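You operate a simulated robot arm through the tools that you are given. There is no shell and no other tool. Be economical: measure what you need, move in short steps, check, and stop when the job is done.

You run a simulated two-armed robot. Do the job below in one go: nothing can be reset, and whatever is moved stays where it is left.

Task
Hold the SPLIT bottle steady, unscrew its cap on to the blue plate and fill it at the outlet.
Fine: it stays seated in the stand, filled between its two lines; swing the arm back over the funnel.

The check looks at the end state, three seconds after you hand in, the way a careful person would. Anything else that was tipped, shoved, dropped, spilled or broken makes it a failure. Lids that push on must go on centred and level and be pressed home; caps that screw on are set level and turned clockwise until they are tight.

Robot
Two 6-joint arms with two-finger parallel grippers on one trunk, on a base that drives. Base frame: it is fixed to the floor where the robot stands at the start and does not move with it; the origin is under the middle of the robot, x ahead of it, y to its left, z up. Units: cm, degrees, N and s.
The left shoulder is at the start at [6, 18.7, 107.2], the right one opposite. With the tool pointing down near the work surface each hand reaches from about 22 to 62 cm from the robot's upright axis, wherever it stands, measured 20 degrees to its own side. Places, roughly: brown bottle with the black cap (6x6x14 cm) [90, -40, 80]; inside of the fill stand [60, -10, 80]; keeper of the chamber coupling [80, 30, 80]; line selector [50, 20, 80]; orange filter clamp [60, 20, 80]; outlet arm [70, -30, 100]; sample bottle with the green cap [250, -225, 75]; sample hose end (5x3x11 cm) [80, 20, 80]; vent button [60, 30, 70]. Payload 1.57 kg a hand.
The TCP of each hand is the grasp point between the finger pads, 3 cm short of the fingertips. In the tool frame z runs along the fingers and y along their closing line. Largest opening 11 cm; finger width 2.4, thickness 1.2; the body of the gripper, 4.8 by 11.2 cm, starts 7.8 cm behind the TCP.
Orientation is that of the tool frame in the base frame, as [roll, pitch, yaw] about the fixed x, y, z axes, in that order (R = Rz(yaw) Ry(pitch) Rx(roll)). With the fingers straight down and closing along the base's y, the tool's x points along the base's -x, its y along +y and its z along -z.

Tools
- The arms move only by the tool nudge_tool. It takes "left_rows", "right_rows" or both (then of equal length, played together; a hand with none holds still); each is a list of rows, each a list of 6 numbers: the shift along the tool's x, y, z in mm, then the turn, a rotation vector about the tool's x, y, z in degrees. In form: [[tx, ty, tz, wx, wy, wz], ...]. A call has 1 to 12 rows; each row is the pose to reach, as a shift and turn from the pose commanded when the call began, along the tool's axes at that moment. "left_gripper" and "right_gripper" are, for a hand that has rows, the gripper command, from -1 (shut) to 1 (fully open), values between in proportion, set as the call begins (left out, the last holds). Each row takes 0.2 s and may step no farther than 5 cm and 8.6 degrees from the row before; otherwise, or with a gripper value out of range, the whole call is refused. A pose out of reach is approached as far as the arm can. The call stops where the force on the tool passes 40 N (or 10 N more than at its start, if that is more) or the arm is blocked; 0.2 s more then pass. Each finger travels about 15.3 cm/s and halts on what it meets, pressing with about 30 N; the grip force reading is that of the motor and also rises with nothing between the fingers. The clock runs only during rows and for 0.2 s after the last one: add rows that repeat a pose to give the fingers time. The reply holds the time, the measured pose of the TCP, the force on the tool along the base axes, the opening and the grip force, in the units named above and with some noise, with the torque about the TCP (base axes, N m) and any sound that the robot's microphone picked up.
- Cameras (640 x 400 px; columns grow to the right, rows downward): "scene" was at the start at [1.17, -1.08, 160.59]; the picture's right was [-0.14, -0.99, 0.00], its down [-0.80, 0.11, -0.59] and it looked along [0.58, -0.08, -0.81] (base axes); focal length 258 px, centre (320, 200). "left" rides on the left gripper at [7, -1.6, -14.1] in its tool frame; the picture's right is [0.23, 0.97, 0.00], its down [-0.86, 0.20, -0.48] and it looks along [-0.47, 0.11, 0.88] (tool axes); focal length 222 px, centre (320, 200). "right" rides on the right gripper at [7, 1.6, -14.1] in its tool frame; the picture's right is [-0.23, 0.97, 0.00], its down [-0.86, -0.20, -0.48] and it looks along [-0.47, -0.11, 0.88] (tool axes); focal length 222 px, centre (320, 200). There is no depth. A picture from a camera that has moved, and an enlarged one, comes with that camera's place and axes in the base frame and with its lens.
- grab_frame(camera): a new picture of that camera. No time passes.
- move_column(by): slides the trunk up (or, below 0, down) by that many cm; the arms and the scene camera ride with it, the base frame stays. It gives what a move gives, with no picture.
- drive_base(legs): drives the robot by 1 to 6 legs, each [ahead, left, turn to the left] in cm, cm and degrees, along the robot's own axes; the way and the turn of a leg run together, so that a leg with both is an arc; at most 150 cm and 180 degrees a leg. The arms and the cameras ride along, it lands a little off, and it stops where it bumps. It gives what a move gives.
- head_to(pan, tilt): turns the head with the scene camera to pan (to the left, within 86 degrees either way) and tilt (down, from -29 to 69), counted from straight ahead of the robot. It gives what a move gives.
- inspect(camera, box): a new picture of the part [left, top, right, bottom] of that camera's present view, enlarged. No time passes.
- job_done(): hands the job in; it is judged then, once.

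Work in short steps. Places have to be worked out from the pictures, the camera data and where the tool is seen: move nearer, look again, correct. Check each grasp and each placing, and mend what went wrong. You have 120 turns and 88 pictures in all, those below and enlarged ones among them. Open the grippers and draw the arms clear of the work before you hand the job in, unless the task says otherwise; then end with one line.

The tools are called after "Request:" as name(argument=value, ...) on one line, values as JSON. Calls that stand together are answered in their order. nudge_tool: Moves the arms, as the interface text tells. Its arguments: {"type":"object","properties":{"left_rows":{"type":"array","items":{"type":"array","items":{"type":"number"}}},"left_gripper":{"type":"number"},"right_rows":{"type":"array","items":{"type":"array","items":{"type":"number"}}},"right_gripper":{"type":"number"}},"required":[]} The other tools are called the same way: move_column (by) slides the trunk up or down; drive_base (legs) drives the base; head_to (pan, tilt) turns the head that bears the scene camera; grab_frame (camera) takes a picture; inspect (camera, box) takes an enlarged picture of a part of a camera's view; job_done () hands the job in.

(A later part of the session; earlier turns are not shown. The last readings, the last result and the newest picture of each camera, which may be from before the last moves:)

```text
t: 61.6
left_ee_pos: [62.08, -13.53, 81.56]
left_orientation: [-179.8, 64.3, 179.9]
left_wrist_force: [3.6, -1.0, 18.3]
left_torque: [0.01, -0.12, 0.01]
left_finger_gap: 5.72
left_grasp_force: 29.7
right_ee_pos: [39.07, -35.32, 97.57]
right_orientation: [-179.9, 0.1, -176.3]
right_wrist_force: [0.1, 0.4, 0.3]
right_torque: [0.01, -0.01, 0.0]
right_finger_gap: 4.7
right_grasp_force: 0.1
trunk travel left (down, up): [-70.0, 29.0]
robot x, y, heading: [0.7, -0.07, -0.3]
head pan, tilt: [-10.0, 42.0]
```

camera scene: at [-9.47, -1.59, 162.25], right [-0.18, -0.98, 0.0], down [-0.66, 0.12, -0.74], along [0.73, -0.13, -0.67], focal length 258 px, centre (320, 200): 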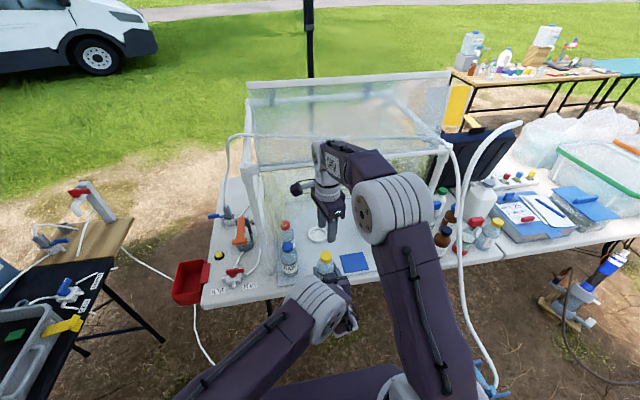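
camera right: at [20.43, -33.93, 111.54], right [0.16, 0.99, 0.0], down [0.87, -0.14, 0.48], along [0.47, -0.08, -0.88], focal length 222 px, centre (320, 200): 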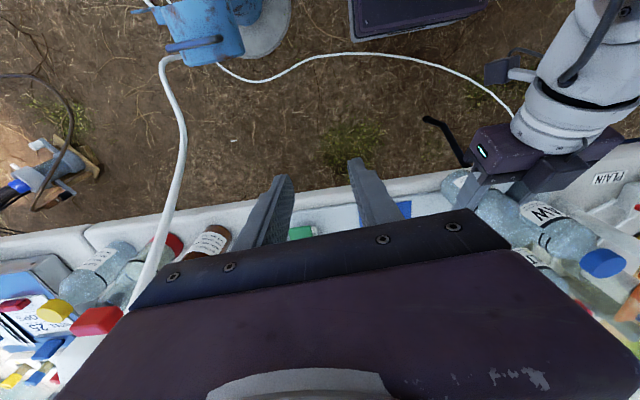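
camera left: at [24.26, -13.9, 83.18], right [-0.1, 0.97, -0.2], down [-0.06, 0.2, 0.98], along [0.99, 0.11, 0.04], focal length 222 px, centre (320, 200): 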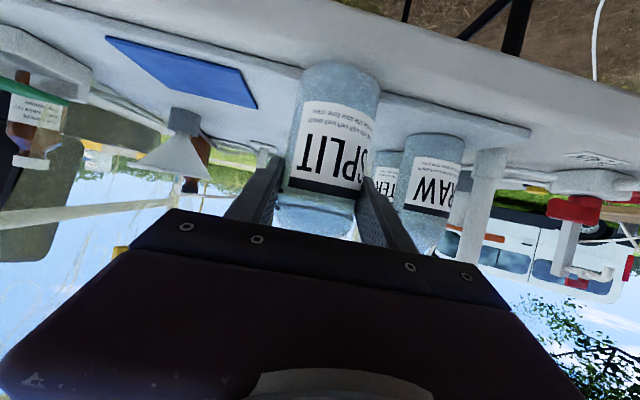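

It has bottomed with 18 N upward. I open the fingers and check that it stands level.

Request:
nudge_tool(left_rows=[[0, 0, 0, 0, 0, 0], [0, 0, 0, 0, 0, 0], [0, 0, 0, 0, 0, 0], [0, 0, 0, 0, 0, 0]], left_gripper=0.5)

Request:
grab_frame(camera="left")

```text
t: 62.6
left_ee_pos: [62.3, -13.53, 81.15]
left_orientation: [-179.9, 64.2, 179.8]
left_wrist_force: [0.5, 0.6, 0.5]
left_torque: [0.02, 0.01, -0.01]
left_finger_gap: 8.25
left_grasp_force: 0.0
right_ee_pos: [39.2, -35.21, 97.41]
right_orientation: [-179.9, -0.1, -176.3]
right_wrist_force: [0.3, 0.1, 0.4]
right_torque: [0.01, -0.01, 0.02]
right_finger_gap: 4.69
right_grasp_force: 0.0
trunk travel left (down, up): [-70.0, 29.0]
robot x, y, heading: [0.53, -0.04, -0.4]
head pan, tilt: [-10.0, 42.0]
```

```text
23 pictures are left
camera left: at [46.54, -15.0, 81.12], right [-0.09, 0.97, -0.2], down [-0.06, 0.2, 0.98], along [0.99, 0.1, 0.04], focal length 222 px, centre (320, 200)
```

left: 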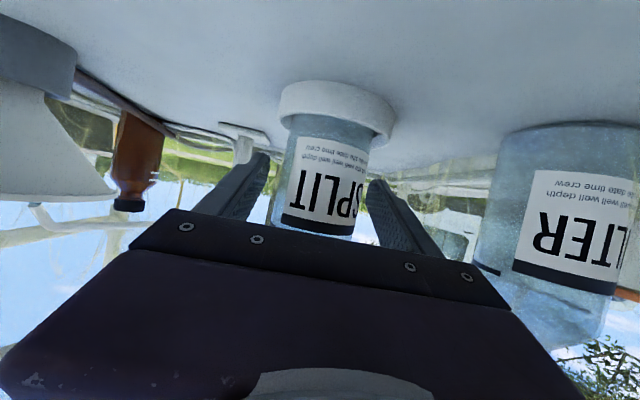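

The bottle stands in the ring. I withdraw the left hand 14 cm straight back, keeping its camera on the fill marks.

Request:
nudge_tool(left_rows=[[13, 0, -27, 0, 0, 0], [26, 0, -54, 0, 0, 0], [39, 0, -81, 0, 0, 0], [50, 0, -104, 0, 0, 0], [61, 0, -126, 0, 0, 0], [61, 0, -126, 0, 0, 0]])

Request:
inspect(camera="left", box=[220, 90, 420, 230])

Request:
inspect(camera="scene", box=[240, 150, 480, 320])

```text
t: 64.0
left_ee_pos: [48.52, -13.43, 81.35]
left_orientation: [-180.0, 64.0, 179.8]
left_wrist_force: [0.5, -0.3, -0.5]
left_torque: [0.0, -0.01, 0.0]
left_finger_gap: 8.25
left_grasp_force: 0.0
right_ee_pos: [39.22, -35.4, 97.3]
right_orientation: [180.0, 0.0, -176.2]
right_wrist_force: [0.3, -0.3, 0.0]
right_torque: [0.02, 0.02, 0.02]
right_finger_gap: 4.68
right_grasp_force: 0.0
trunk travel left (down, up): [-70.0, 29.0]
robot x, y, heading: [0.2, 0.11, 0.0]
head pan, tilt: [-10.0, 42.0]
```

```text
2.86 times, centred on (320, 160) of left
camera zoom: at [32.86, -14.87, 81.29], right [-0.1, 0.97, -0.2], down [-0.06, 0.2, 0.98], along [0.99, 0.1, 0.04], focal length 635 px, centre (320, 314)
```

zoom: 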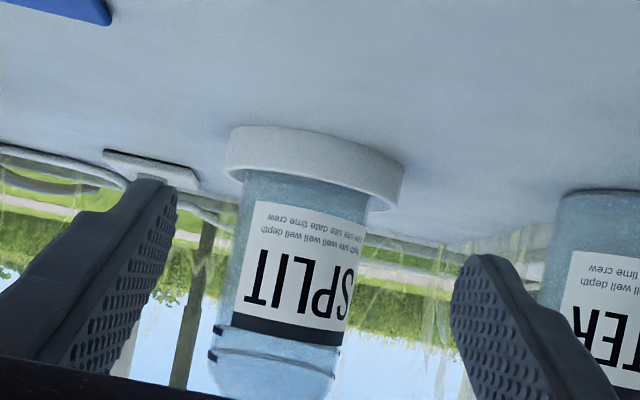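

```text
2.35 times, centred on (360, 235) of scene
camera zoom: at [2.54, -1.58, 162.25], right [-0.18, -0.98, 0.0], down [-0.66, 0.12, -0.74], along [0.73, -0.13, -0.67], focal length 606 px, centre (226, 118)
```

zoom: 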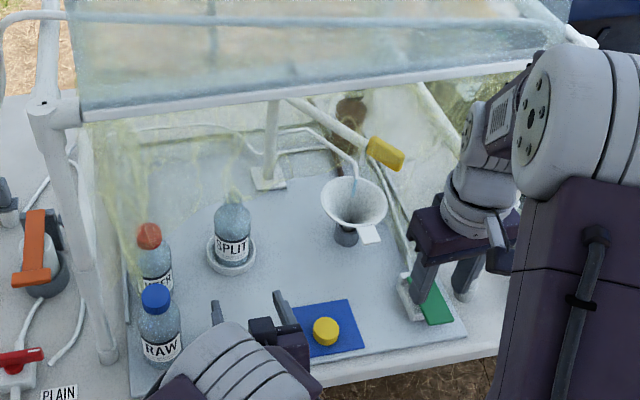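

The bottle is seated, and the RAW and FILTER bottles stand untouched. The left elbow would be in the way of the right arm's swing, so I retract the left arm up and to the left, back to vertical.

Request:
nudge_tool(left_rows=[[17.5, 0, -36, 0, 0, 0], [35, 0, -72, 0, 8, 0], [21, 10, -112, 0, 16, 0], [7.5, 25, -141, 0, 24, 0], [-15, 55, -163, 0, 32, 0], [-38, 85, -185, 0, 40, 0], [-60, 115, -207, 0, 48, 0], [-83, 145, -229.5, 0, 56, 0], [-105.5, 175, -252, 0, 64, 0], [-128, 205, -274, 0, 64, 0], [-151, 235, -296, 0, 64, 0], [-151, 235, -296, 0, 64, 0]])

Request:
nudge_tool(right_rows=[[20, 0, 0, 0, -8, -1], [40, 0, 0, 0, -16, -2], [60, 0, -5, 0, -24, -3], [70, 0, -10, 0, -32, -4], [70, 0, -15, 0, -40, -4], [60, 0, -20, 0, -47, -4], [50, 0, -20, 0, -52, -4], [50, 0, -20, 0, -52, -4]], right_gripper=0)

Request:
inspect(camera="scene", box=[200, 110, 480, 310])

```text
t: 66.6
left_ee_pos: [28.05, 10.29, 107.85]
left_orientation: [-180.0, 0.0, 179.7]
left_wrist_force: [0.5, 0.7, -0.9]
left_torque: [0.04, 0.05, -0.02]
left_finger_gap: 8.25
left_grasp_force: 0.1
right_ee_pos: [39.31, -35.37, 97.42]
right_orientation: [179.9, -0.1, -176.3]
right_wrist_force: [0.7, -0.1, 0.3]
right_torque: [0.01, 0.03, 0.01]
right_finger_gap: 4.69
right_grasp_force: 0.1
trunk travel left (down, up): [-70.0, 29.0]
robot x, y, heading: [0.61, -0.15, -0.5]
head pan, tilt: [-10.0, 42.0]
```

```text
t: 68.4
left_ee_pos: [28.12, 10.28, 107.84]
left_orientation: [179.9, 0.2, 179.8]
left_wrist_force: [0.7, 0.3, -0.2]
left_torque: [0.02, 0.02, -0.01]
left_finger_gap: 8.23
left_grasp_force: 0.1
right_ee_pos: [34.52, -36.74, 102.01]
right_orientation: [-177.5, 51.9, -170.8]
right_wrist_force: [0.2, 0.7, 0.2]
right_torque: [-0.02, -0.05, -0.03]
right_finger_gap: 5.51
right_grasp_force: 0.0
right hand out of reach, approached as far as the arm can: row 5, 6, 7, 8
trunk travel left (down, up): [-70.0, 29.0]
robot x, y, heading: [0.15, -0.35, -0.3]
head pan, tilt: [-10.0, 42.0]
```

```text
2.00 times, centred on (340, 210) of scene
camera zoom: at [2.52, -1.64, 162.25], right [-0.18, -0.98, 0.0], down [-0.66, 0.12, -0.74], along [0.73, -0.13, -0.67], focal length 515 px, centre (280, 180)
```

zoom: 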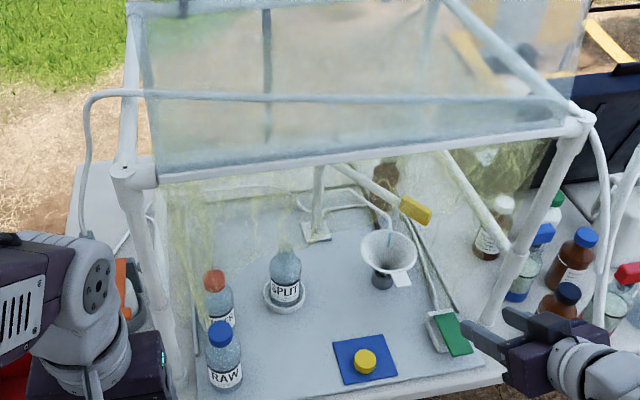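

The left arm is parked clear. The right hand is now tilted about 52°, and I move it to just short of the yellow handle (outer end ~[59, -38.3, 98]).

Request:
nudge_tool(right_rows=[[-20, -9, 26, 0, 0, 0], [-40, -18, 54, 0, 0, 0], [-60, -28, 82, 0, 0, 0], [-80, -38, 110, 0, 0, 0], [-98, -46, 135, 0, 0, 0], [-112.5, -52, 155.7, 0, 0, 0], [-112.5, -52, 155.7, 0, 0, 0]])

Request:
inspect(camera="right", box=[160, 0, 480, 220])

Request:
inspect(camera="scene", box=[330, 150, 450, 250])

```text
t: 70.0
left_ee_pos: [28.08, 10.35, 107.84]
left_orientation: [-179.9, 0.0, 179.7]
left_wrist_force: [-0.2, -0.2, 0.4]
left_torque: [0.0, 0.0, 0.0]
left_finger_gap: 8.25
left_grasp_force: 0.1
right_ee_pos: [54.45, -39.1, 101.34]
right_orientation: [-177.4, 51.9, -170.7]
right_wrist_force: [-1.0, 0.1, 0.2]
right_torque: [-0.02, 0.02, 0.03]
right_finger_gap: 5.48
right_grasp_force: 0.0
trunk travel left (down, up): [-70.0, 29.0]
robot x, y, heading: [-0.02, -0.22, -0.4]
head pan, tilt: [-10.0, 42.0]
```

```text
1.82 times, centred on (320, 110) of right
camera zoom: at [38.8, -39.27, 104.53], right [0.02, 0.99, 0.15], down [0.17, -0.15, 0.97], along [0.99, 0.01, -0.17], focal length 404 px, centre (320, 364)
```

zoom: 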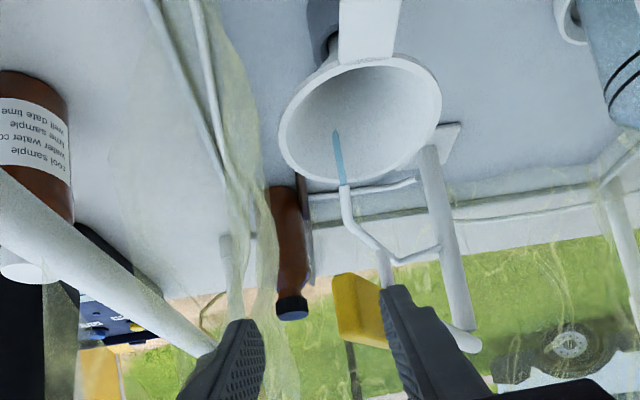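

```text
4.00 times, centred on (390, 200) of scene
camera zoom: at [2.45, -1.57, 162.25], right [-0.18, -0.98, 0.0], down [-0.66, 0.12, -0.74], along [0.73, -0.13, -0.67], focal length 1030 px, centre (40, 200)
```

zoom: 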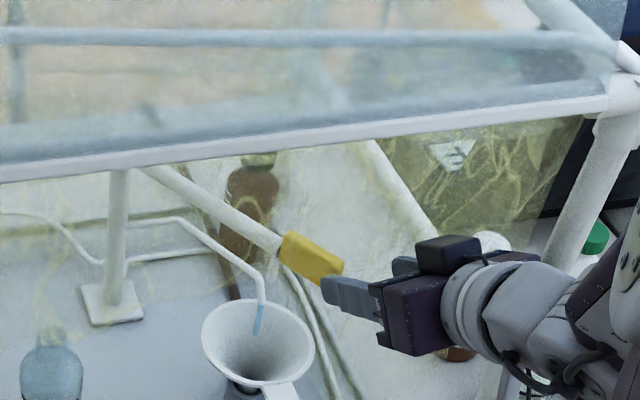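

The camera places the handle at [61.4, -36.4, 97.9], confirming the estimate; the nozzle hangs on its left. I shift 1.6 cm left, then advance to straddle the handle.

Request:
nudge_tool(right_rows=[[-1.6, 15.9, 1.3, 0, 0, 0], [-1.6, 15.9, 1.3, 0, 0, 0], [-8, 13, 22, 0, 0, 0], [-13.8, 11, 45, 0, 0, 0], [-13.8, 11, 45, 0, 0, 0]])

Request:
inspect(camera="scene", box=[330, 150, 450, 250])

Request:
inspect(camera="right", box=[200, 60, 440, 220])

```text
t: 71.2
left_ee_pos: [27.96, 10.44, 107.93]
left_orientation: [180.0, 0.0, 179.7]
left_wrist_force: [-0.6, 0.1, 0.1]
left_torque: [0.0, 0.01, 0.0]
left_finger_gap: 8.22
left_grasp_force: 0.0
right_ee_pos: [58.53, -37.62, 99.76]
right_orientation: [-177.3, 51.9, -170.6]
right_wrist_force: [-2.5, 1.4, 0.7]
right_torque: [0.06, -0.01, 0.14]
right_finger_gap: 5.73
right_grasp_force: 0.9
trunk travel left (down, up): [-70.0, 29.0]
robot x, y, heading: [0.39, 0.23, -0.6]
head pan, tilt: [-10.0, 42.0]
```

```text
4.00 times, centred on (390, 200) of scene
camera zoom: at [2.42, -1.53, 162.25], right [-0.18, -0.98, 0.0], down [-0.66, 0.12, -0.74], along [0.73, -0.13, -0.67], focal length 1030 px, centre (40, 200)
```

zoom: 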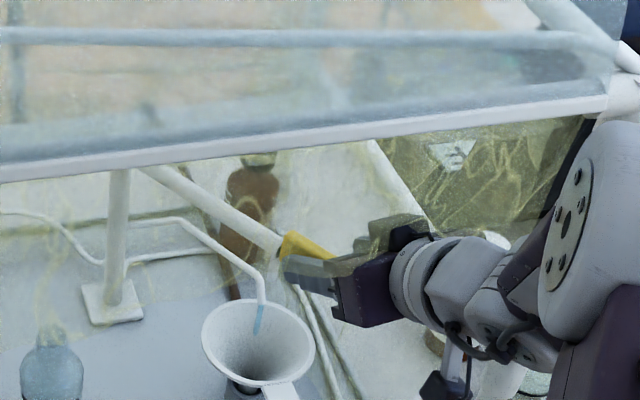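

```text
2.50 times, centred on (320, 140) of right
camera zoom: at [43.08, -37.85, 102.95], right [0.02, 0.99, 0.15], down [0.17, -0.15, 0.97], along [0.99, 0.01, -0.17], focal length 555 px, centre (320, 350)
```

zoom: 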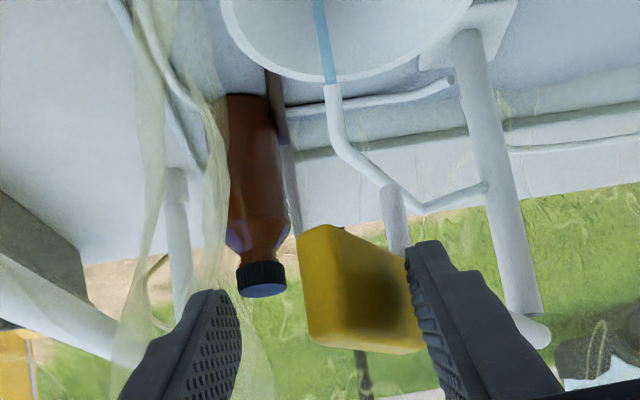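

The handle is caged, touching the left finger. The bar and nozzle point about 216° from the post at [78.5, -24]; the bottle lies at about 146°, so I need roughly a 70° swing. First I narrow the cage and take up slack gently, while the nozzle stays over the funnel.

Request:
nudge_tool(right_rows=[[2, 6.7, -2.8, 0, 0, 0], [4, 13.4, -5.5, 0, 0, 0], [4, 13.4, -5.5, 0, 0, 0]], right_gripper=-0.16)

Request:
inspect(camera="right", box=[200, 0, 440, 220])

```text
t: 72.0
left_ee_pos: [27.95, 10.33, 107.83]
left_orientation: [179.9, 0.1, 179.7]
left_wrist_force: [-1.0, -0.2, 0.4]
left_torque: [0.05, -0.02, 0.01]
left_finger_gap: 8.25
left_grasp_force: 0.0
right_ee_pos: [57.84, -36.62, 99.95]
right_orientation: [-177.3, 51.8, -170.6]
right_wrist_force: [-0.2, -1.1, 0.6]
right_torque: [0.02, 0.05, 0.01]
right_finger_gap: 4.62
right_grasp_force: 0.2
trunk travel left (down, up): [-70.0, 29.0]
robot x, y, heading: [0.18, -0.01, -0.4]
head pan, tilt: [-10.0, 42.0]
```

```text
1.82 times, centred on (320, 110) of right
camera zoom: at [42.21, -36.7, 102.94], right [0.02, 0.99, 0.15], down [0.17, -0.15, 0.97], along [0.99, 0.01, -0.17], focal length 404 px, centre (320, 364)
```

zoom: 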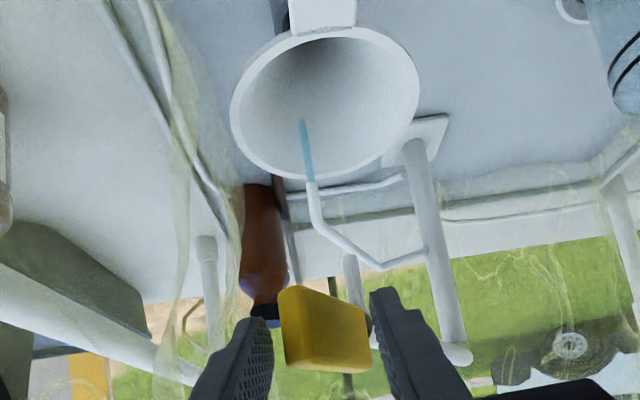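

The handle is nearly against the right finger. Now I swing it over to the bottle in one quick arc and look immediately.

Request:
nudge_tool(right_rows=[[6.75, 42.7, -10.5, 0, 0, 0], [8.55, 86.5, -14.7, 0, 0, 0], [6.6, 130.1, -14, 0, 0, 0], [1.4, 173.7, -9.3, 0, 0, 0], [-8.1, 216.3, 1, 0, 0, 0], [-14, 234.1, 7.7, 0, 0, 0], [-23, 255.5, 18.3, 0, 0, 0]])

Request:
inspect(camera="scene", box=[270, 160, 390, 260])

Request:
inspect(camera="right", box=[200, 0, 440, 220])

```text
t: 73.6
left_ee_pos: [28.04, 10.46, 107.96]
left_orientation: [-180.0, 0.2, 179.7]
left_wrist_force: [0.8, -0.1, 0.1]
left_torque: [0.01, 0.0, 0.0]
left_finger_gap: 8.27
left_grasp_force: 0.0
right_ee_pos: [58.42, -16.37, 100.4]
right_orientation: [-179.5, 51.5, -170.5]
right_wrist_force: [0.4, 0.1, -0.6]
right_torque: [0.0, 0.03, 0.02]
right_finger_gap: 4.63
right_grasp_force: 0.1
right hand out of reach, approached as far as the arm can: row 4, 5, 6, 7
trunk travel left (down, up): [-70.0, 29.0]
robot x, y, heading: [0.48, -0.11, -0.4]
head pan, tilt: [-10.0, 42.0]
```

```text
4.00 times, centred on (330, 210) of scene
camera zoom: at [2.56, -1.53, 162.25], right [-0.18, -0.98, 0.0], down [-0.66, 0.12, -0.74], along [0.73, -0.13, -0.67], focal length 1030 px, centre (280, 160)
```

zoom: 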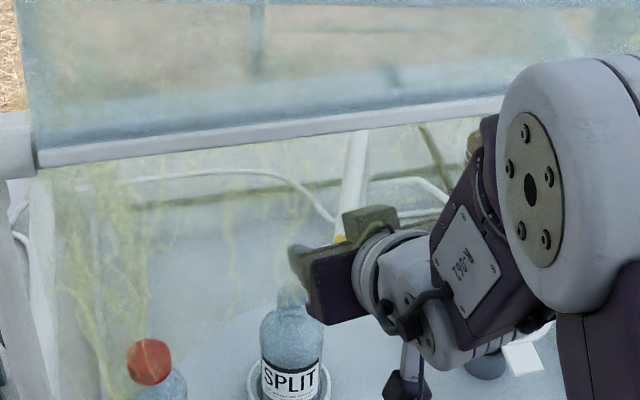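

```text
1.82 times, centred on (320, 110) of right
camera zoom: at [42.89, -17.16, 103.63], right [-0.02, 0.98, 0.17], down [0.19, -0.17, 0.97], along [0.98, 0.05, -0.18], focal length 404 px, centre (320, 364)
```

zoom: 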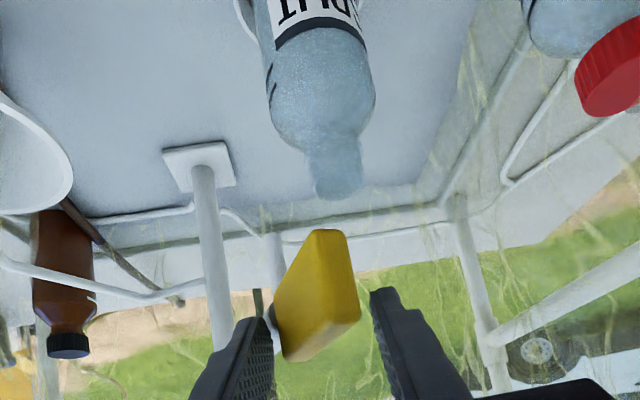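

The hand hit a reach limit at y=-16, so the swing is incomplete. I need a close look at where the nozzle is.

Request:
inspect(camera="right", box=[235, 70, 355, 165])

```text
4.21 times, centred on (295, 118) of right
camera zoom: at [42.89, -17.16, 103.63], right [-0.02, 0.98, 0.17], down [0.19, -0.17, 0.97], along [0.98, 0.05, -0.18], focal length 935 px, centre (425, 547)
```

zoom: 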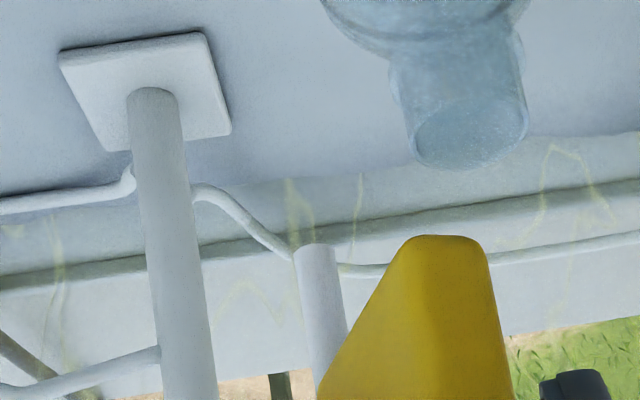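

The spout is actually the stub hanging from the swing bar, now about 12° short of the bottle, and nothing is pouring. The arm is too folded to go further, so I back the base off 9 cm; the open cage slides off the handle.

Request:
drive_base(legs=[[-9, 0, 0]])

Request:
inspect(camera="right", box=[160, 20, 480, 220])

```text
t: 74.7
left_ee_pos: [18.93, 10.5, 107.86]
left_orientation: [179.9, 0.1, 179.9]
left_wrist_force: [-0.1, 0.5, -0.2]
left_torque: [-0.01, -0.03, 0.01]
left_finger_gap: 8.24
left_grasp_force: 0.1
right_ee_pos: [49.27, -16.31, 100.28]
right_orientation: [-179.7, 51.5, -170.3]
right_wrist_force: [0.4, -0.1, -0.2]
right_torque: [-0.01, 0.0, -0.01]
right_finger_gap: 4.61
right_grasp_force: 0.0
trunk travel left (down, up): [-70.0, 29.0]
robot x, y, heading: [-8.91, -0.26, -0.5]
head pan, tilt: [-10.0, 42.0]
```

```text
2.00 times, centred on (320, 120) of right
camera zoom: at [33.83, -17.07, 103.62], right [-0.02, 0.98, 0.17], down [0.19, -0.17, 0.97], along [0.98, 0.05, -0.18], focal length 444 px, centre (320, 360)
```

zoom: 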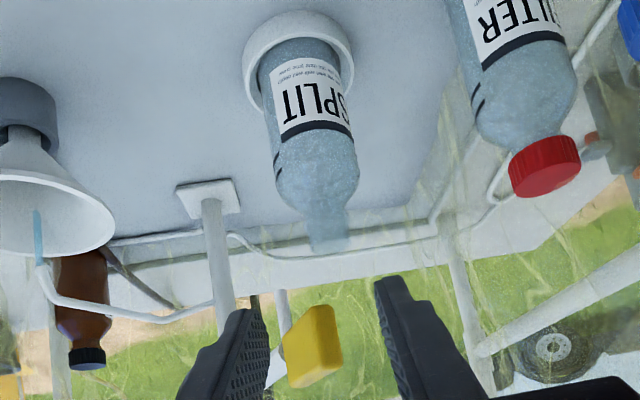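

From here the handle is at [59.6, -16.1], about 157°, and the bottle neck at [62.8, -13.3]. I re-engage the handle with a slightly wider cage.

Request:
nudge_tool(right_rows=[[-15, -4, 21, 0, 0, 0], [-30, -8, 42, 0, 0, 0], [-43.8, -11.8, 62.8, 0, 0, 0], [-43.8, -11.8, 62.8, 0, 0, 0]], right_gripper=0)

```text
t: 75.7
left_ee_pos: [18.99, 10.39, 107.91]
left_orientation: [-179.9, 0.1, 180.0]
left_wrist_force: [-0.2, 0.1, 0.3]
left_torque: [-0.01, -0.01, -0.01]
left_finger_gap: 8.23
left_grasp_force: 0.1
right_ee_pos: [57.13, -16.34, 99.74]
right_orientation: [-179.5, 51.6, -170.3]
right_wrist_force: [-0.1, -0.4, 0.4]
right_torque: [-0.01, 0.01, 0.0]
right_finger_gap: 5.52
right_grasp_force: 0.1
trunk travel left (down, up): [-70.0, 29.0]
robot x, y, heading: [-9.03, -0.02, -0.3]
head pan, tilt: [-10.0, 42.0]
```

Engaged without contact force. I push the handle on towards the bottle, slightly short of the target, and look.

Request:
nudge_tool(right_rows=[[-2, 13, 2.5, 0, 0, 0], [-4, 26, 5, 0, 0, 0], [-6, 38, 7.5, 0, 0, 0], [-8, 47.9, 10, 0, 0, 0]])

Request:
inspect(camera="right", box=[200, 0, 440, 190])

```text
t: 76.7
left_ee_pos: [18.89, 10.45, 107.93]
left_orientation: [-179.9, 0.1, 180.0]
left_wrist_force: [-0.5, 0.2, -0.4]
left_torque: [-0.01, 0.0, 0.0]
left_finger_gap: 8.26
left_grasp_force: 0.0
right_ee_pos: [57.49, -12.42, 99.87]
right_orientation: [179.9, 51.4, -170.4]
right_wrist_force: [-1.0, 1.3, 0.2]
right_torque: [0.0, 0.03, 0.01]
right_finger_gap: 5.53
right_grasp_force: 0.0
right hand out of reach, approached as far as the arm can: row 4
trunk travel left (down, up): [-70.0, 29.0]
robot x, y, heading: [-9.2, 0.12, -0.1]
head pan, tilt: [-10.0, 42.0]
```

```text
2.11 times, centred on (320, 95) of right
camera zoom: at [41.93, -13.28, 103.23], right [-0.02, 0.98, 0.18], down [0.19, -0.17, 0.97], along [0.98, 0.06, -0.18], focal length 468 px, centre (320, 421)
```

zoom: 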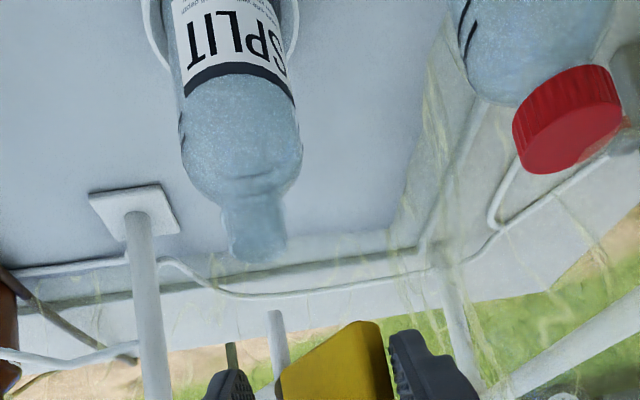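

The spout now looks aligned with the neck (both y≈-13.1). I hold briefly and check for flow.

Request:
nudge_tool(right_rows=[[0, 0, 0, 0, 0, 0], [0, 0, 0, 0, 0, 0], [0, 0, 0, 0, 0, 0]])

Request:
inspect(camera="right", box=[230, 0, 350, 170])

```text
t: 77.5
left_ee_pos: [18.96, 10.47, 107.79]
left_orientation: [180.0, 0.1, 180.0]
left_wrist_force: [0.6, 0.7, -0.4]
left_torque: [-0.01, 0.0, -0.03]
left_finger_gap: 8.25
left_grasp_force: 0.1
right_ee_pos: [57.4, -12.34, 99.83]
right_orientation: [-180.0, 51.5, -170.4]
right_wrist_force: [0.3, -0.3, -0.3]
right_torque: [-0.02, -0.01, 0.01]
right_finger_gap: 5.5
right_grasp_force: 0.3
trunk travel left (down, up): [-70.0, 29.0]
robot x, y, heading: [-9.01, -0.1, -0.3]
head pan, tilt: [-10.0, 42.0]
```

```text
2.35 times, centred on (290, 85) of right
camera zoom: at [41.93, -13.3, 103.23], right [-0.02, 0.98, 0.18], down [0.19, -0.17, 0.97], along [0.98, 0.06, -0.18], focal length 523 px, centre (391, 471)
```

zoom: 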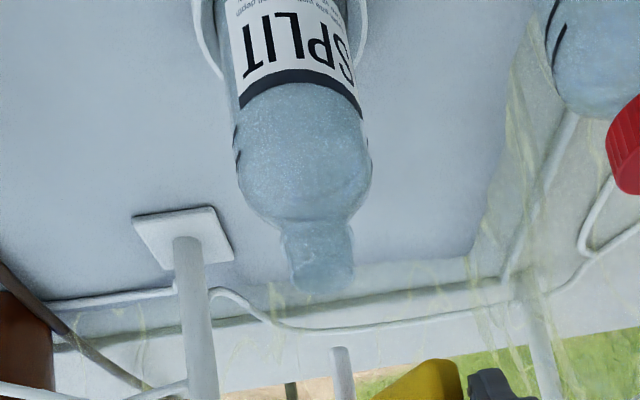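

The spout is aligned with the mouth within a few millimetres but nothing flows, so the green paddle may be the dispensing lever. I look at it closely.

Request:
inspect(camera="scene", box=[340, 195, 450, 280])

```text
4.71 times, centred on (395, 238) of scene
camera zoom: at [-6.6, -1.53, 162.25], right [-0.18, -0.98, 0.0], down [-0.66, 0.12, -0.74], along [0.73, -0.13, -0.67], focal length 1212 px, centre (-33, 24)
```

zoom: 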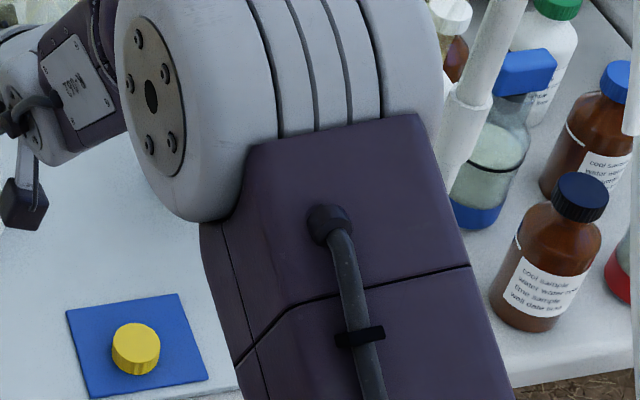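

That view was blocked. From the earlier pictures, the green plate is a raised lever over a white housing fed by two hoses, near [46.8, -41.8, 79], so it is very likely the press-to-fill valve. The arm stays put by itself, so I open the cage, lift off the handle and withdraw the right hand.

Request:
nudge_tool(right_rows=[[0, 0, 0, 0, 0, 0], [0, 0, 0, 0, 0, 0], [-20, 0, -16, 0, 0, 0], [-39, 0, -31, 0, 0, 0], [-13.6, -3.2, -63.3, 0, 0, 0], [11, -27, -94, 0, 0, 0], [33, -56.4, -122, 0, 0, 0], [47, -98.3, -139.4, 0, 0, 0], [59.5, -142.7, -139, 0, 0, 0], [71.5, -182, -138, 0, 0, 0], [71.5, -182, -138, 0, 0, 0]], right_gripper=0.4)

Request:
inspect(camera="scene", box=[260, 150, 440, 280])

```text
t: 79.9
left_ee_pos: [18.86, 10.51, 107.81]
left_orientation: [-179.8, 0.1, 179.8]
left_wrist_force: [-1.1, 0.7, -0.2]
left_torque: [-0.04, -0.02, 0.0]
left_finger_gap: 8.25
left_grasp_force: 0.0
right_ee_pos: [45.18, -32.67, 103.01]
right_orientation: [-179.5, 51.5, -170.4]
right_wrist_force: [0.0, 0.4, -0.3]
right_torque: [-0.02, 0.02, -0.01]
right_finger_gap: 7.69
right_grasp_force: 0.0
trunk travel left (down, up): [-70.0, 29.0]
robot x, y, heading: [-8.66, -0.12, -0.3]
head pan, tilt: [-10.0, 42.0]
```

```text
3.08 times, centred on (350, 215) of scene
camera zoom: at [-6.64, -1.43, 162.25], right [-0.18, -0.98, 0.0], down [-0.66, 0.12, -0.74], along [0.73, -0.13, -0.67], focal length 792 px, centre (228, 154)
```

zoom: 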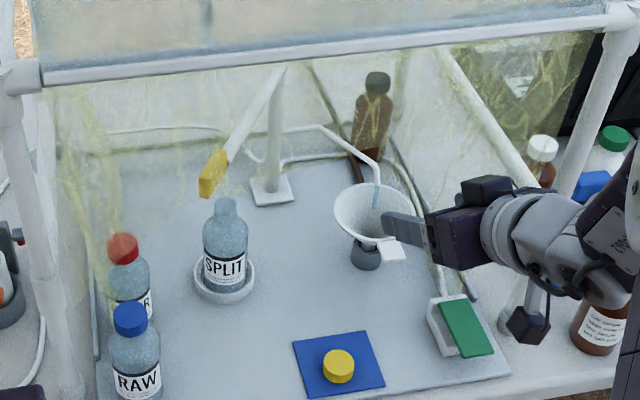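

The arm rests over the bottle and the green lever is plainly visible, its near end raised at about [43–45, -41.5, 79]. I close the right hand and move it to just above the lever's near part.

Request:
nudge_tool(right_rows=[[28, -14, 6, 0, 0, 0], [56, -28, 10, 0, 0, 0], [86, -42, 10, 0, 0, 0], [116, -56, 15, 0, 0, 0], [145, -70, 35, 0, 0, 0], [171, -83, 57, 0, 0, 0], [171, -83, 57, 0, 0, 0]], right_gripper=-1)

Request:
inspect(camera="right", box=[200, 60, 440, 240])

```text
t: 81.5
left_ee_pos: [18.88, 10.53, 107.89]
left_orientation: [-179.9, 0.1, 179.9]
left_wrist_force: [-0.6, -0.3, -0.1]
left_torque: [0.0, 0.0, -0.01]
left_finger_gap: 8.24
left_grasp_force: 0.1
right_ee_pos: [40.66, -41.9, 85.91]
right_orientation: [-179.5, 51.5, -170.3]
right_wrist_force: [0.4, 0.0, 0.4]
right_torque: [-0.03, -0.01, -0.01]
right_finger_gap: 0.0
right_grasp_force: 21.1
trunk travel left (down, up): [-70.0, 29.0]
robot x, y, heading: [-8.42, 0.15, 0.0]
head pan, tilt: [-10.0, 42.0]
```

```text
2.22 times, centred on (320, 150) of right
camera zoom: at [25.2, -42.67, 89.27], right [-0.02, 0.98, 0.17], down [0.19, -0.17, 0.97], along [0.98, 0.05, -0.18], focal length 494 px, centre (320, 311)
```

zoom: 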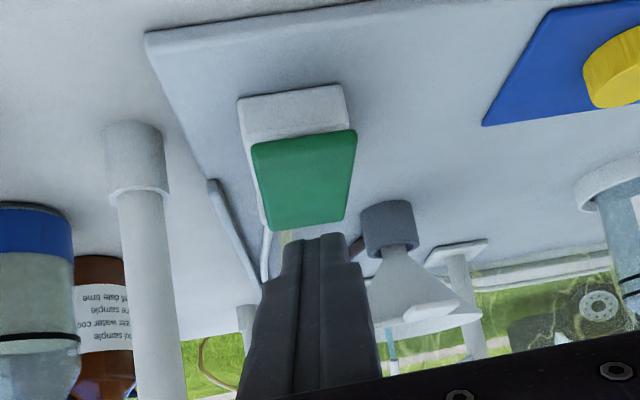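

The lever plate spans x≈43–51 at z≈79.4, y≈-41.2. I bring the fingertips to its middle and press gently, watching force and sound.

Request:
nudge_tool(right_rows=[[1.5, -1.8, 22, 0, 0, 0], [3, -3.5, 44.4, 0, 0, 0], [7, -3.5, 47.5, 0, 0, 0], [11, -3.5, 50.6, 0, 0, 0], [14, -3.5, 53, 0, 0, 0]])

```text
t: 82.7
left_ee_pos: [18.81, 10.53, 107.84]
left_orientation: [-180.0, 0.1, 179.8]
left_wrist_force: [-0.1, 0.6, 0.2]
left_torque: [0.01, -0.02, 0.0]
left_finger_gap: 8.23
left_grasp_force: 0.1
right_ee_pos: [43.74, -41.98, 81.46]
right_orientation: [-179.5, 51.5, -170.3]
right_wrist_force: [0.3, 0.8, 4.1]
right_torque: [0.01, -0.09, 0.0]
right_finger_gap: 0.0
right_grasp_force: 21.1
trunk travel left (down, up): [-70.0, 29.0]
robot x, y, heading: [-8.78, -0.05, -0.2]
head pan, tilt: [-10.0, 42.0]
```

Contact at 4 N. I press further, up to 9 mm.

Request:
nudge_tool(right_rows=[[2.3, 0, 1.9, 0, 0, 0], [4.7, 0, 3.7, 0, 0, 0], [7, 0, 5.6, 0, 0, 0]])

Request:
inspect(camera="scene", box=[288, 185, 348, 255])

```text
t: 83.5
left_ee_pos: [18.53, 10.77, 107.97]
left_orientation: [-179.9, 0.3, 179.9]
left_wrist_force: [1.2, -0.7, -1.0]
left_torque: [-0.04, -0.01, 0.01]
left_finger_gap: 8.26
left_grasp_force: 0.0
right_ee_pos: [43.87, -41.98, 81.26]
right_orientation: [-178.9, 52.1, -169.9]
right_wrist_force: [1.2, -3.1, 30.3]
right_torque: [-0.06, -0.54, 0.06]
right_finger_gap: 0.0
right_grasp_force: 20.8
trunk travel left (down, up): [-70.0, 29.0]
robot x, y, heading: [-8.66, 0.3, -0.4]
head pan, tilt: [-10.0, 42.0]
```

```text
5.71 times, centred on (318, 220) of scene
camera zoom: at [-7.1, -1.22, 162.31], right [-0.18, -0.98, 0.0], down [-0.66, 0.12, -0.75], along [0.73, -0.13, -0.67], focal length 1471 px, centre (331, 86)
```

zoom: 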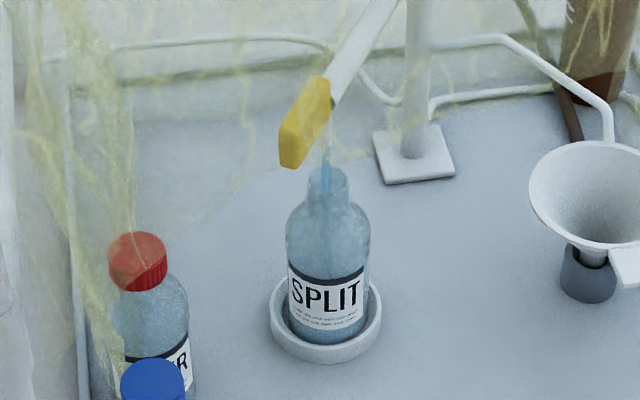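

Pressing the lever sends a stream straight into the bottle's neck, and the funnel stream stops. I hold it for 2 s and then check the level.

Request:
nudge_tool(right_rows=[[0, 0, 0, 0, 0, 0], [0, 0, 0, 0, 0, 0], [0, 0, 0, 0, 0, 0], [0, 0, 0, 0, 0, 0], [0, 0, 0, 0, 0, 0], [0, 0, 0, 0, 0, 0], [0, 0, 0, 0, 0, 0], [0, 0, 0, 0, 0, 0], [0, 0, 0, 0, 0, 0]])

Request:
inspect(camera="scene", box=[302, 205, 338, 245])

```text
t: 85.5
left_ee_pos: [18.49, 10.66, 108.05]
left_orientation: [-179.9, 0.3, 179.8]
left_wrist_force: [-0.4, -0.4, -0.6]
left_torque: [0.01, -0.02, 0.0]
left_finger_gap: 8.24
left_grasp_force: 0.0
right_ee_pos: [43.69, -42.01, 81.25]
right_orientation: [-179.2, 52.2, -169.9]
right_wrist_force: [0.1, -8.4, 36.3]
right_torque: [-0.15, -0.65, -0.21]
right_finger_gap: 0.0
right_grasp_force: 21.6
trunk travel left (down, up): [-70.0, 29.0]
robot x, y, heading: [-8.87, 0.2, -0.2]
head pan, tilt: [-10.0, 42.0]
```

```text
10.00 times, centred on (320, 225) of scene
camera zoom: at [-7.23, -1.26, 162.27], right [-0.18, -0.98, 0.0], down [-0.66, 0.12, -0.75], along [0.73, -0.13, -0.67], focal length 2575 px, centre (320, -50)
```

zoom: 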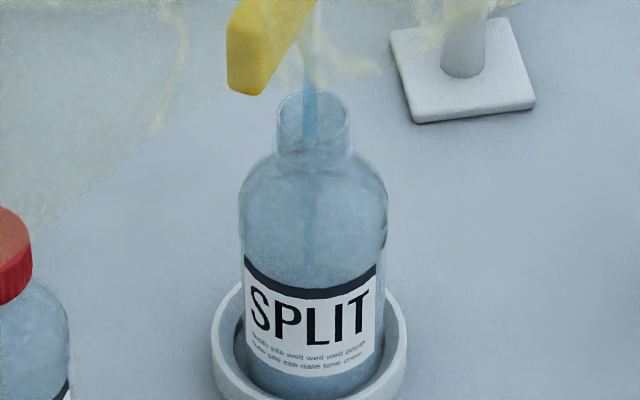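

No water line shows above the label yet, so the level is still low after about 2.7 s. I hold another 2.6 s and look again.

Request:
nudge_tool(right_rows=[[0, 0, 0, 0, 0, 0], [0, 0, 0, 0, 0, 0], [0, 0, 0, 0, 0, 0], [0, 0, 0, 0, 0, 0], [0, 0, 0, 0, 0, 0], [0, 0, 0, 0, 0, 0], [0, 0, 0, 0, 0, 0], [0, 0, 0, 0, 0, 0], [0, 0, 0, 0, 0, 0], [0, 0, 0, 0, 0, 0], [0, 0, 0, 0, 0, 0], [0, 0, 0, 0, 0, 0]])

Request:
inspect(camera="scene", box=[302, 205, 338, 245])

```text
t: 88.1
left_ee_pos: [18.59, 10.67, 107.88]
left_orientation: [-179.8, 0.3, 179.9]
left_wrist_force: [-0.1, -0.4, 0.1]
left_torque: [-0.03, 0.02, 0.02]
left_finger_gap: 8.23
left_grasp_force: 0.1
right_ee_pos: [43.6, -41.73, 81.19]
right_orientation: [-179.1, 52.2, -170.0]
right_wrist_force: [-1.1, -8.5, 36.4]
right_torque: [-0.2, -0.55, -0.17]
right_finger_gap: 0.0
right_grasp_force: 21.8
trunk travel left (down, up): [-70.0, 29.0]
robot x, y, heading: [-8.52, 0.01, -0.4]
head pan, tilt: [-10.0, 42.0]
```

```text
10.00 times, centred on (320, 225) of scene
camera zoom: at [-7.25, -1.25, 162.27], right [-0.18, -0.98, 0.0], down [-0.66, 0.12, -0.75], along [0.73, -0.13, -0.67], focal length 2575 px, centre (320, -50)
```

zoom: 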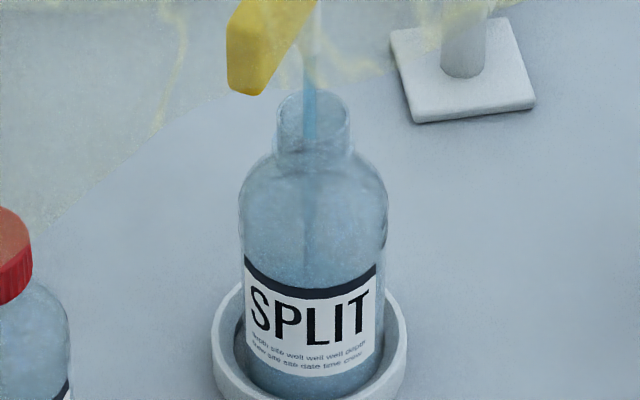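

A bluer zone is appearing just above the label, suggesting a level near 3 cm after 5.3 s, about 0.6 cm/s. The marks sit about 8.2 and 9.3 cm up, so I hold another 5.2 s before looking again.

Request:
nudge_tool(right_rows=[[0, 0, 0, 0, 0, 0], [0, 0, 0, 0, 0, 0], [0, 0, 0, 0, 0, 0], [0, 0, 0, 0, 0, 0], [0, 0, 0, 0, 0, 0], [0, 0, 0, 0, 0, 0], [0, 0, 0, 0, 0, 0], [0, 0, 0, 0, 0, 0], [0, 0, 0, 0, 0, 0], [0, 0, 0, 0, 0, 0], [0, 0, 0, 0, 0, 0], [0, 0, 0, 0, 0, 0]])

Request:
nudge_tool(right_rows=[[0, 0, 0, 0, 0, 0], [0, 0, 0, 0, 0, 0], [0, 0, 0, 0, 0, 0], [0, 0, 0, 0, 0, 0], [0, 0, 0, 0, 0, 0], [0, 0, 0, 0, 0, 0], [0, 0, 0, 0, 0, 0], [0, 0, 0, 0, 0, 0], [0, 0, 0, 0, 0, 0], [0, 0, 0, 0, 0, 0], [0, 0, 0, 0, 0, 0], [0, 0, 0, 0, 0, 0]])

Request:
inspect(camera="scene", box=[302, 205, 338, 245])

```text
t: 90.7
left_ee_pos: [18.45, 10.57, 107.92]
left_orientation: [-179.9, 0.4, 179.9]
left_wrist_force: [-0.2, -0.4, 0.2]
left_torque: [-0.01, 0.01, 0.02]
left_finger_gap: 8.24
left_grasp_force: 0.0
right_ee_pos: [43.71, -41.76, 81.27]
right_orientation: [-179.2, 52.1, -169.9]
right_wrist_force: [-1.5, -8.6, 35.6]
right_torque: [-0.17, -0.57, -0.12]
right_finger_gap: 0.0
right_grasp_force: 21.8
trunk travel left (down, up): [-70.0, 29.0]
robot x, y, heading: [-9.04, 0.02, -0.4]
head pan, tilt: [-10.0, 42.0]
```

```text
t: 93.3
left_ee_pos: [18.54, 10.6, 107.97]
left_orientation: [-180.0, 0.3, 179.9]
left_wrist_force: [0.1, -1.1, -0.2]
left_torque: [0.02, 0.02, 0.03]
left_finger_gap: 8.25
left_grasp_force: 0.1
right_ee_pos: [43.71, -41.84, 81.2]
right_orientation: [-179.2, 52.2, -170.0]
right_wrist_force: [-1.2, -8.5, 36.2]
right_torque: [-0.14, -0.5, -0.12]
right_finger_gap: 0.01
right_grasp_force: 21.6
trunk travel left (down, up): [-70.0, 29.0]
robot x, y, heading: [-9.03, 0.15, -0.1]
head pan, tilt: [-10.0, 42.0]
```

```text
10.00 times, centred on (320, 225) of scene
camera zoom: at [-7.26, -1.23, 162.27], right [-0.18, -0.98, 0.0], down [-0.66, 0.12, -0.75], along [0.73, -0.13, -0.67], focal length 2575 px, centre (320, -50)
```

zoom: 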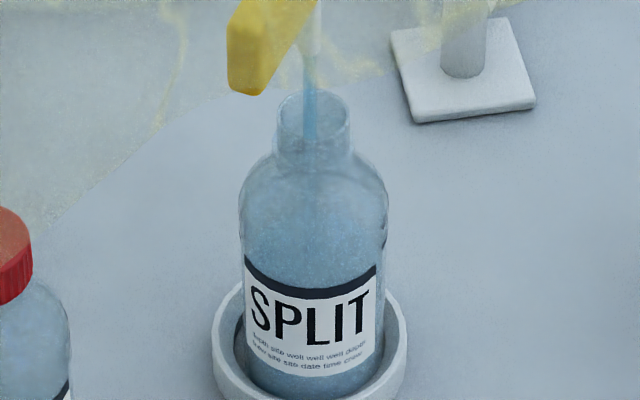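

The water surface now shows above the label at an estimated 5.5–7 cm. I hold 2.0 s more, which stays safely below the upper mark, then lift off the lever to stop and measure with the left camera.

Request:
nudge_tool(right_rows=[[0, 0, 0, 0, 0, 0], [0, 0, 0, 0, 0, 0], [0, 0, 0, 0, 0, 0], [0, 0, 0, 0, 0, 0], [0, 0, 0, 0, 0, 0], [0, 0, 0, 0, 0, 0], [0, 0, 0, 0, 0, 0], [0, 0, 0, 0, 0, 0], [-15, 0, -12, 0, 0, 0], [-25, 0, -20, 0, 0, 0]])

```text
t: 95.5
left_ee_pos: [18.8, 10.49, 107.81]
left_orientation: [-179.9, 0.1, 179.9]
left_wrist_force: [0.0, 0.5, 0.0]
left_torque: [-0.03, 0.01, -0.02]
left_finger_gap: 8.25
left_grasp_force: 0.0
right_ee_pos: [43.79, -41.69, 83.87]
right_orientation: [-179.6, 51.4, -170.3]
right_wrist_force: [-0.4, -0.5, -0.4]
right_torque: [0.01, -0.06, -0.04]
right_finger_gap: 0.01
right_grasp_force: 21.3
trunk travel left (down, up): [-70.0, 29.0]
robot x, y, heading: [-8.75, -0.21, 0.3]
head pan, tilt: [-10.0, 42.0]
```

Lever released. I bring the left camera level with the fill marks to read the level accurately.

Request:
nudge_tool(left_rows=[[-25, -40, 15, 0, -8, 0], [-50, -78, 30, 0, -16, 0], [-75, -116, 45, 0, -24, 0], [-100, -154, 60, 0, -32, 0], [-125, -190, 80, 0, -40, 0], [-150, -222, 105, 0, -48, 0], [-185, -239, 135, 0, -56, 0], [-220, -239, 165, 0, -64, 0], [-250, -239, 195, 0, -64, 0], [-275, -239, 228, 0, -64, 0], [-282, -239, 232, 0, -64, 0], [-282, -239, 232, 0, -64, 0]])

```text
t: 98.1
left_ee_pos: [46.79, -13.58, 84.47]
left_orientation: [180.0, 64.1, 179.8]
left_wrist_force: [0.7, -0.1, 0.1]
left_torque: [0.04, 0.0, 0.02]
left_finger_gap: 8.27
left_grasp_force: 0.0
right_ee_pos: [43.9, -41.77, 83.85]
right_orientation: [-179.7, 51.5, -170.5]
right_wrist_force: [0.0, 0.1, -0.2]
right_torque: [0.0, -0.03, 0.01]
right_finger_gap: 0.0
right_grasp_force: 21.3
trunk travel left (down, up): [-70.0, 29.0]
robot x, y, heading: [-8.84, -0.12, -0.2]
head pan, tilt: [-10.0, 42.0]
```

Request:
inspect(camera="left", box=[262, 140, 358, 220])

```text
5.00 times, centred on (310, 180) of left
camera zoom: at [31.02, -15.01, 84.37], right [-0.1, 0.97, -0.2], down [-0.06, 0.2, 0.98], along [0.99, 0.11, 0.04], focal length 1111 px, centre (370, 300)
```

zoom: 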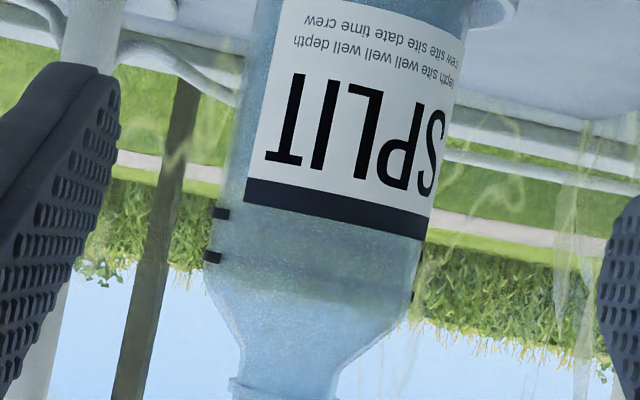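

The two marks are at z≈84.0 and 85.3. No water line is visible above the label yet, so the level is below about z 83.7. A further 2 s of pressing cannot pass the upper mark, so I press for that long and release.

Request:
nudge_tool(right_rows=[[15, 0, 12, 0, 0, 0], [25, 0, 20, 0, 0, 0], [25, 0, 20, 0, 0, 0], [25, 0, 20, 0, 0, 0], [25, 0, 20, 0, 0, 0], [25, 0, 20, 0, 0, 0], [25, 0, 20, 0, 0, 0], [25, 0, 20, 0, 0, 0], [25, 0, 20, 0, 0, 0], [25, 0, 20, 0, 0, 0], [25, 0, 20, 0, 0, 0], [0, 0, 0, 0, 0, 0]])

Request:
inspect(camera="left", box=[278, 160, 350, 220])

```text
t: 100.7
left_ee_pos: [46.72, -13.46, 84.43]
left_orientation: [-179.8, 64.0, 180.0]
left_wrist_force: [-0.2, -0.7, -0.2]
left_torque: [0.02, 0.0, -0.02]
left_finger_gap: 8.26
left_grasp_force: 0.1
right_ee_pos: [43.81, -41.73, 83.64]
right_orientation: [-179.9, 51.1, -170.4]
right_wrist_force: [0.3, 0.3, 0.5]
right_torque: [0.02, 0.01, -0.02]
right_finger_gap: 0.0
right_grasp_force: 21.4
trunk travel left (down, up): [-70.0, 29.0]
robot x, y, heading: [-8.61, 0.0, -0.1]
head pan, tilt: [-10.0, 42.0]
```

```text
6.67 times, centred on (314, 190) of left
camera zoom: at [31.06, -14.97, 84.31], right [-0.1, 0.97, -0.2], down [-0.06, 0.2, 0.98], along [0.99, 0.11, 0.03], focal length 1481 px, centre (360, 267)
```

zoom: 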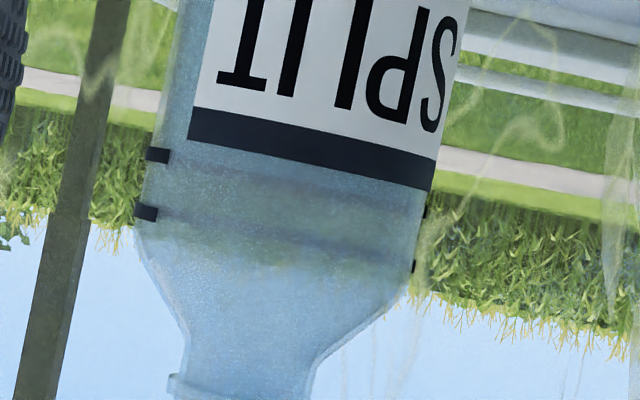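

The bluish zone now reaches slightly above the lower mark, which fits about 0.6 cm/s and roughly 8.4 cm. A last 0.6 s press should bring it near the middle of the two marks.

Request:
nudge_tool(right_rows=[[15, 0, 12, 0, 0, 0], [25, 0, 20, 0, 0, 0], [25, 0, 20, 0, 0, 0], [25, 0, 20, 0, 0, 0], [0, 0, 0, 0, 0, 0], [-30, 0, -24, 0, 0, 0]])

Request:
nudge_tool(left_rows=[[17.5, 0, -36, 0, 0, 0], [35, 0, -72, 0, 8, 0], [21, 10, -112, 0, 16, 0], [7.5, 25, -141, 0, 24, 0], [-15, 55, -163, 0, 32, 0], [-38, 85, -185, 0, 40, 0], [-60, 115, -207, 0, 48, 0], [-83, 145, -229.5, 0, 56, 0], [-105.5, 175, -252, 0, 64, 0], [-128, 205, -274, 0, 64, 0], [-151, 235, -296, 0, 64, 0], [-151, 235, -296, 0, 64, 0]])

```text
t: 102.1
left_ee_pos: [46.68, -13.37, 84.55]
left_orientation: [-179.8, 64.3, -180.0]
left_wrist_force: [0.9, -0.6, 0.1]
left_torque: [0.02, 0.0, 0.0]
left_finger_gap: 8.25
left_grasp_force: 0.0
right_ee_pos: [43.75, -41.64, 87.76]
right_orientation: [-179.4, 51.5, -170.3]
right_wrist_force: [0.6, -0.2, 0.9]
right_torque: [0.0, 0.0, -0.03]
right_finger_gap: 0.0
right_grasp_force: 21.3
trunk travel left (down, up): [-70.0, 29.0]
robot x, y, heading: [-8.69, 0.28, -0.4]
head pan, tilt: [-10.0, 42.0]
```

```text
t: 104.7
left_ee_pos: [27.28, 9.93, 110.87]
left_orientation: [180.0, 0.0, 180.0]
left_wrist_force: [0.3, -0.1, -0.3]
left_torque: [0.02, 0.01, -0.02]
left_finger_gap: 8.24
left_grasp_force: 0.0
right_ee_pos: [43.95, -41.84, 87.76]
right_orientation: [-179.5, 51.3, -170.5]
right_wrist_force: [0.6, -1.3, 1.0]
right_torque: [-0.01, -0.01, 0.01]
right_finger_gap: 0.03
right_grasp_force: 21.7
trunk travel left (down, up): [-70.0, 29.0]
robot x, y, heading: [-8.56, 0.15, -0.1]
head pan, tilt: [-10.0, 42.0]
```

Now I raise the right hand back to the waypoint it left the handle by, opening it to 7.7 cm, and draw the left hand further back.

Request:
nudge_tool(right_rows=[[-34, 10, -22, 0, 0, 0], [-68, 25, -40, 0, 0, 0], [-100, 45, -55, 0, 0, 0], [-125, 70, -66, 0, 0, 0], [-136.5, 87.6, -72.7, 0, 0, 0], [-136.5, 87.6, -72.7, 0, 0, 0]], left_rows=[[20, 0, 0, 0, 0, 0], [40, 0, 0, 0, 0, 0], [60, 0, 0, 0, 0, 0], [80, 0, 0, 0, 0, 0], [80, 0, 0, 0, 0, 0], [80, 0, 0, 0, 0, 0]], right_gripper=0.4)

```text
t: 106.1
left_ee_pos: [19.16, 9.9, 111.15]
left_orientation: [-180.0, 0.1, 179.9]
left_wrist_force: [-0.4, 0.7, -0.6]
left_torque: [0.01, 0.02, 0.01]
left_finger_gap: 8.24
left_grasp_force: 0.0
right_ee_pos: [45.32, -32.6, 102.91]
right_orientation: [-179.6, 51.5, -170.5]
right_wrist_force: [-0.2, -0.7, -0.6]
right_torque: [-0.03, 0.0, 0.0]
right_finger_gap: 7.7
right_grasp_force: 0.0
trunk travel left (down, up): [-70.0, 29.0]
robot x, y, heading: [-8.88, -0.43, -0.3]
head pan, tilt: [-10.0, 42.0]
```

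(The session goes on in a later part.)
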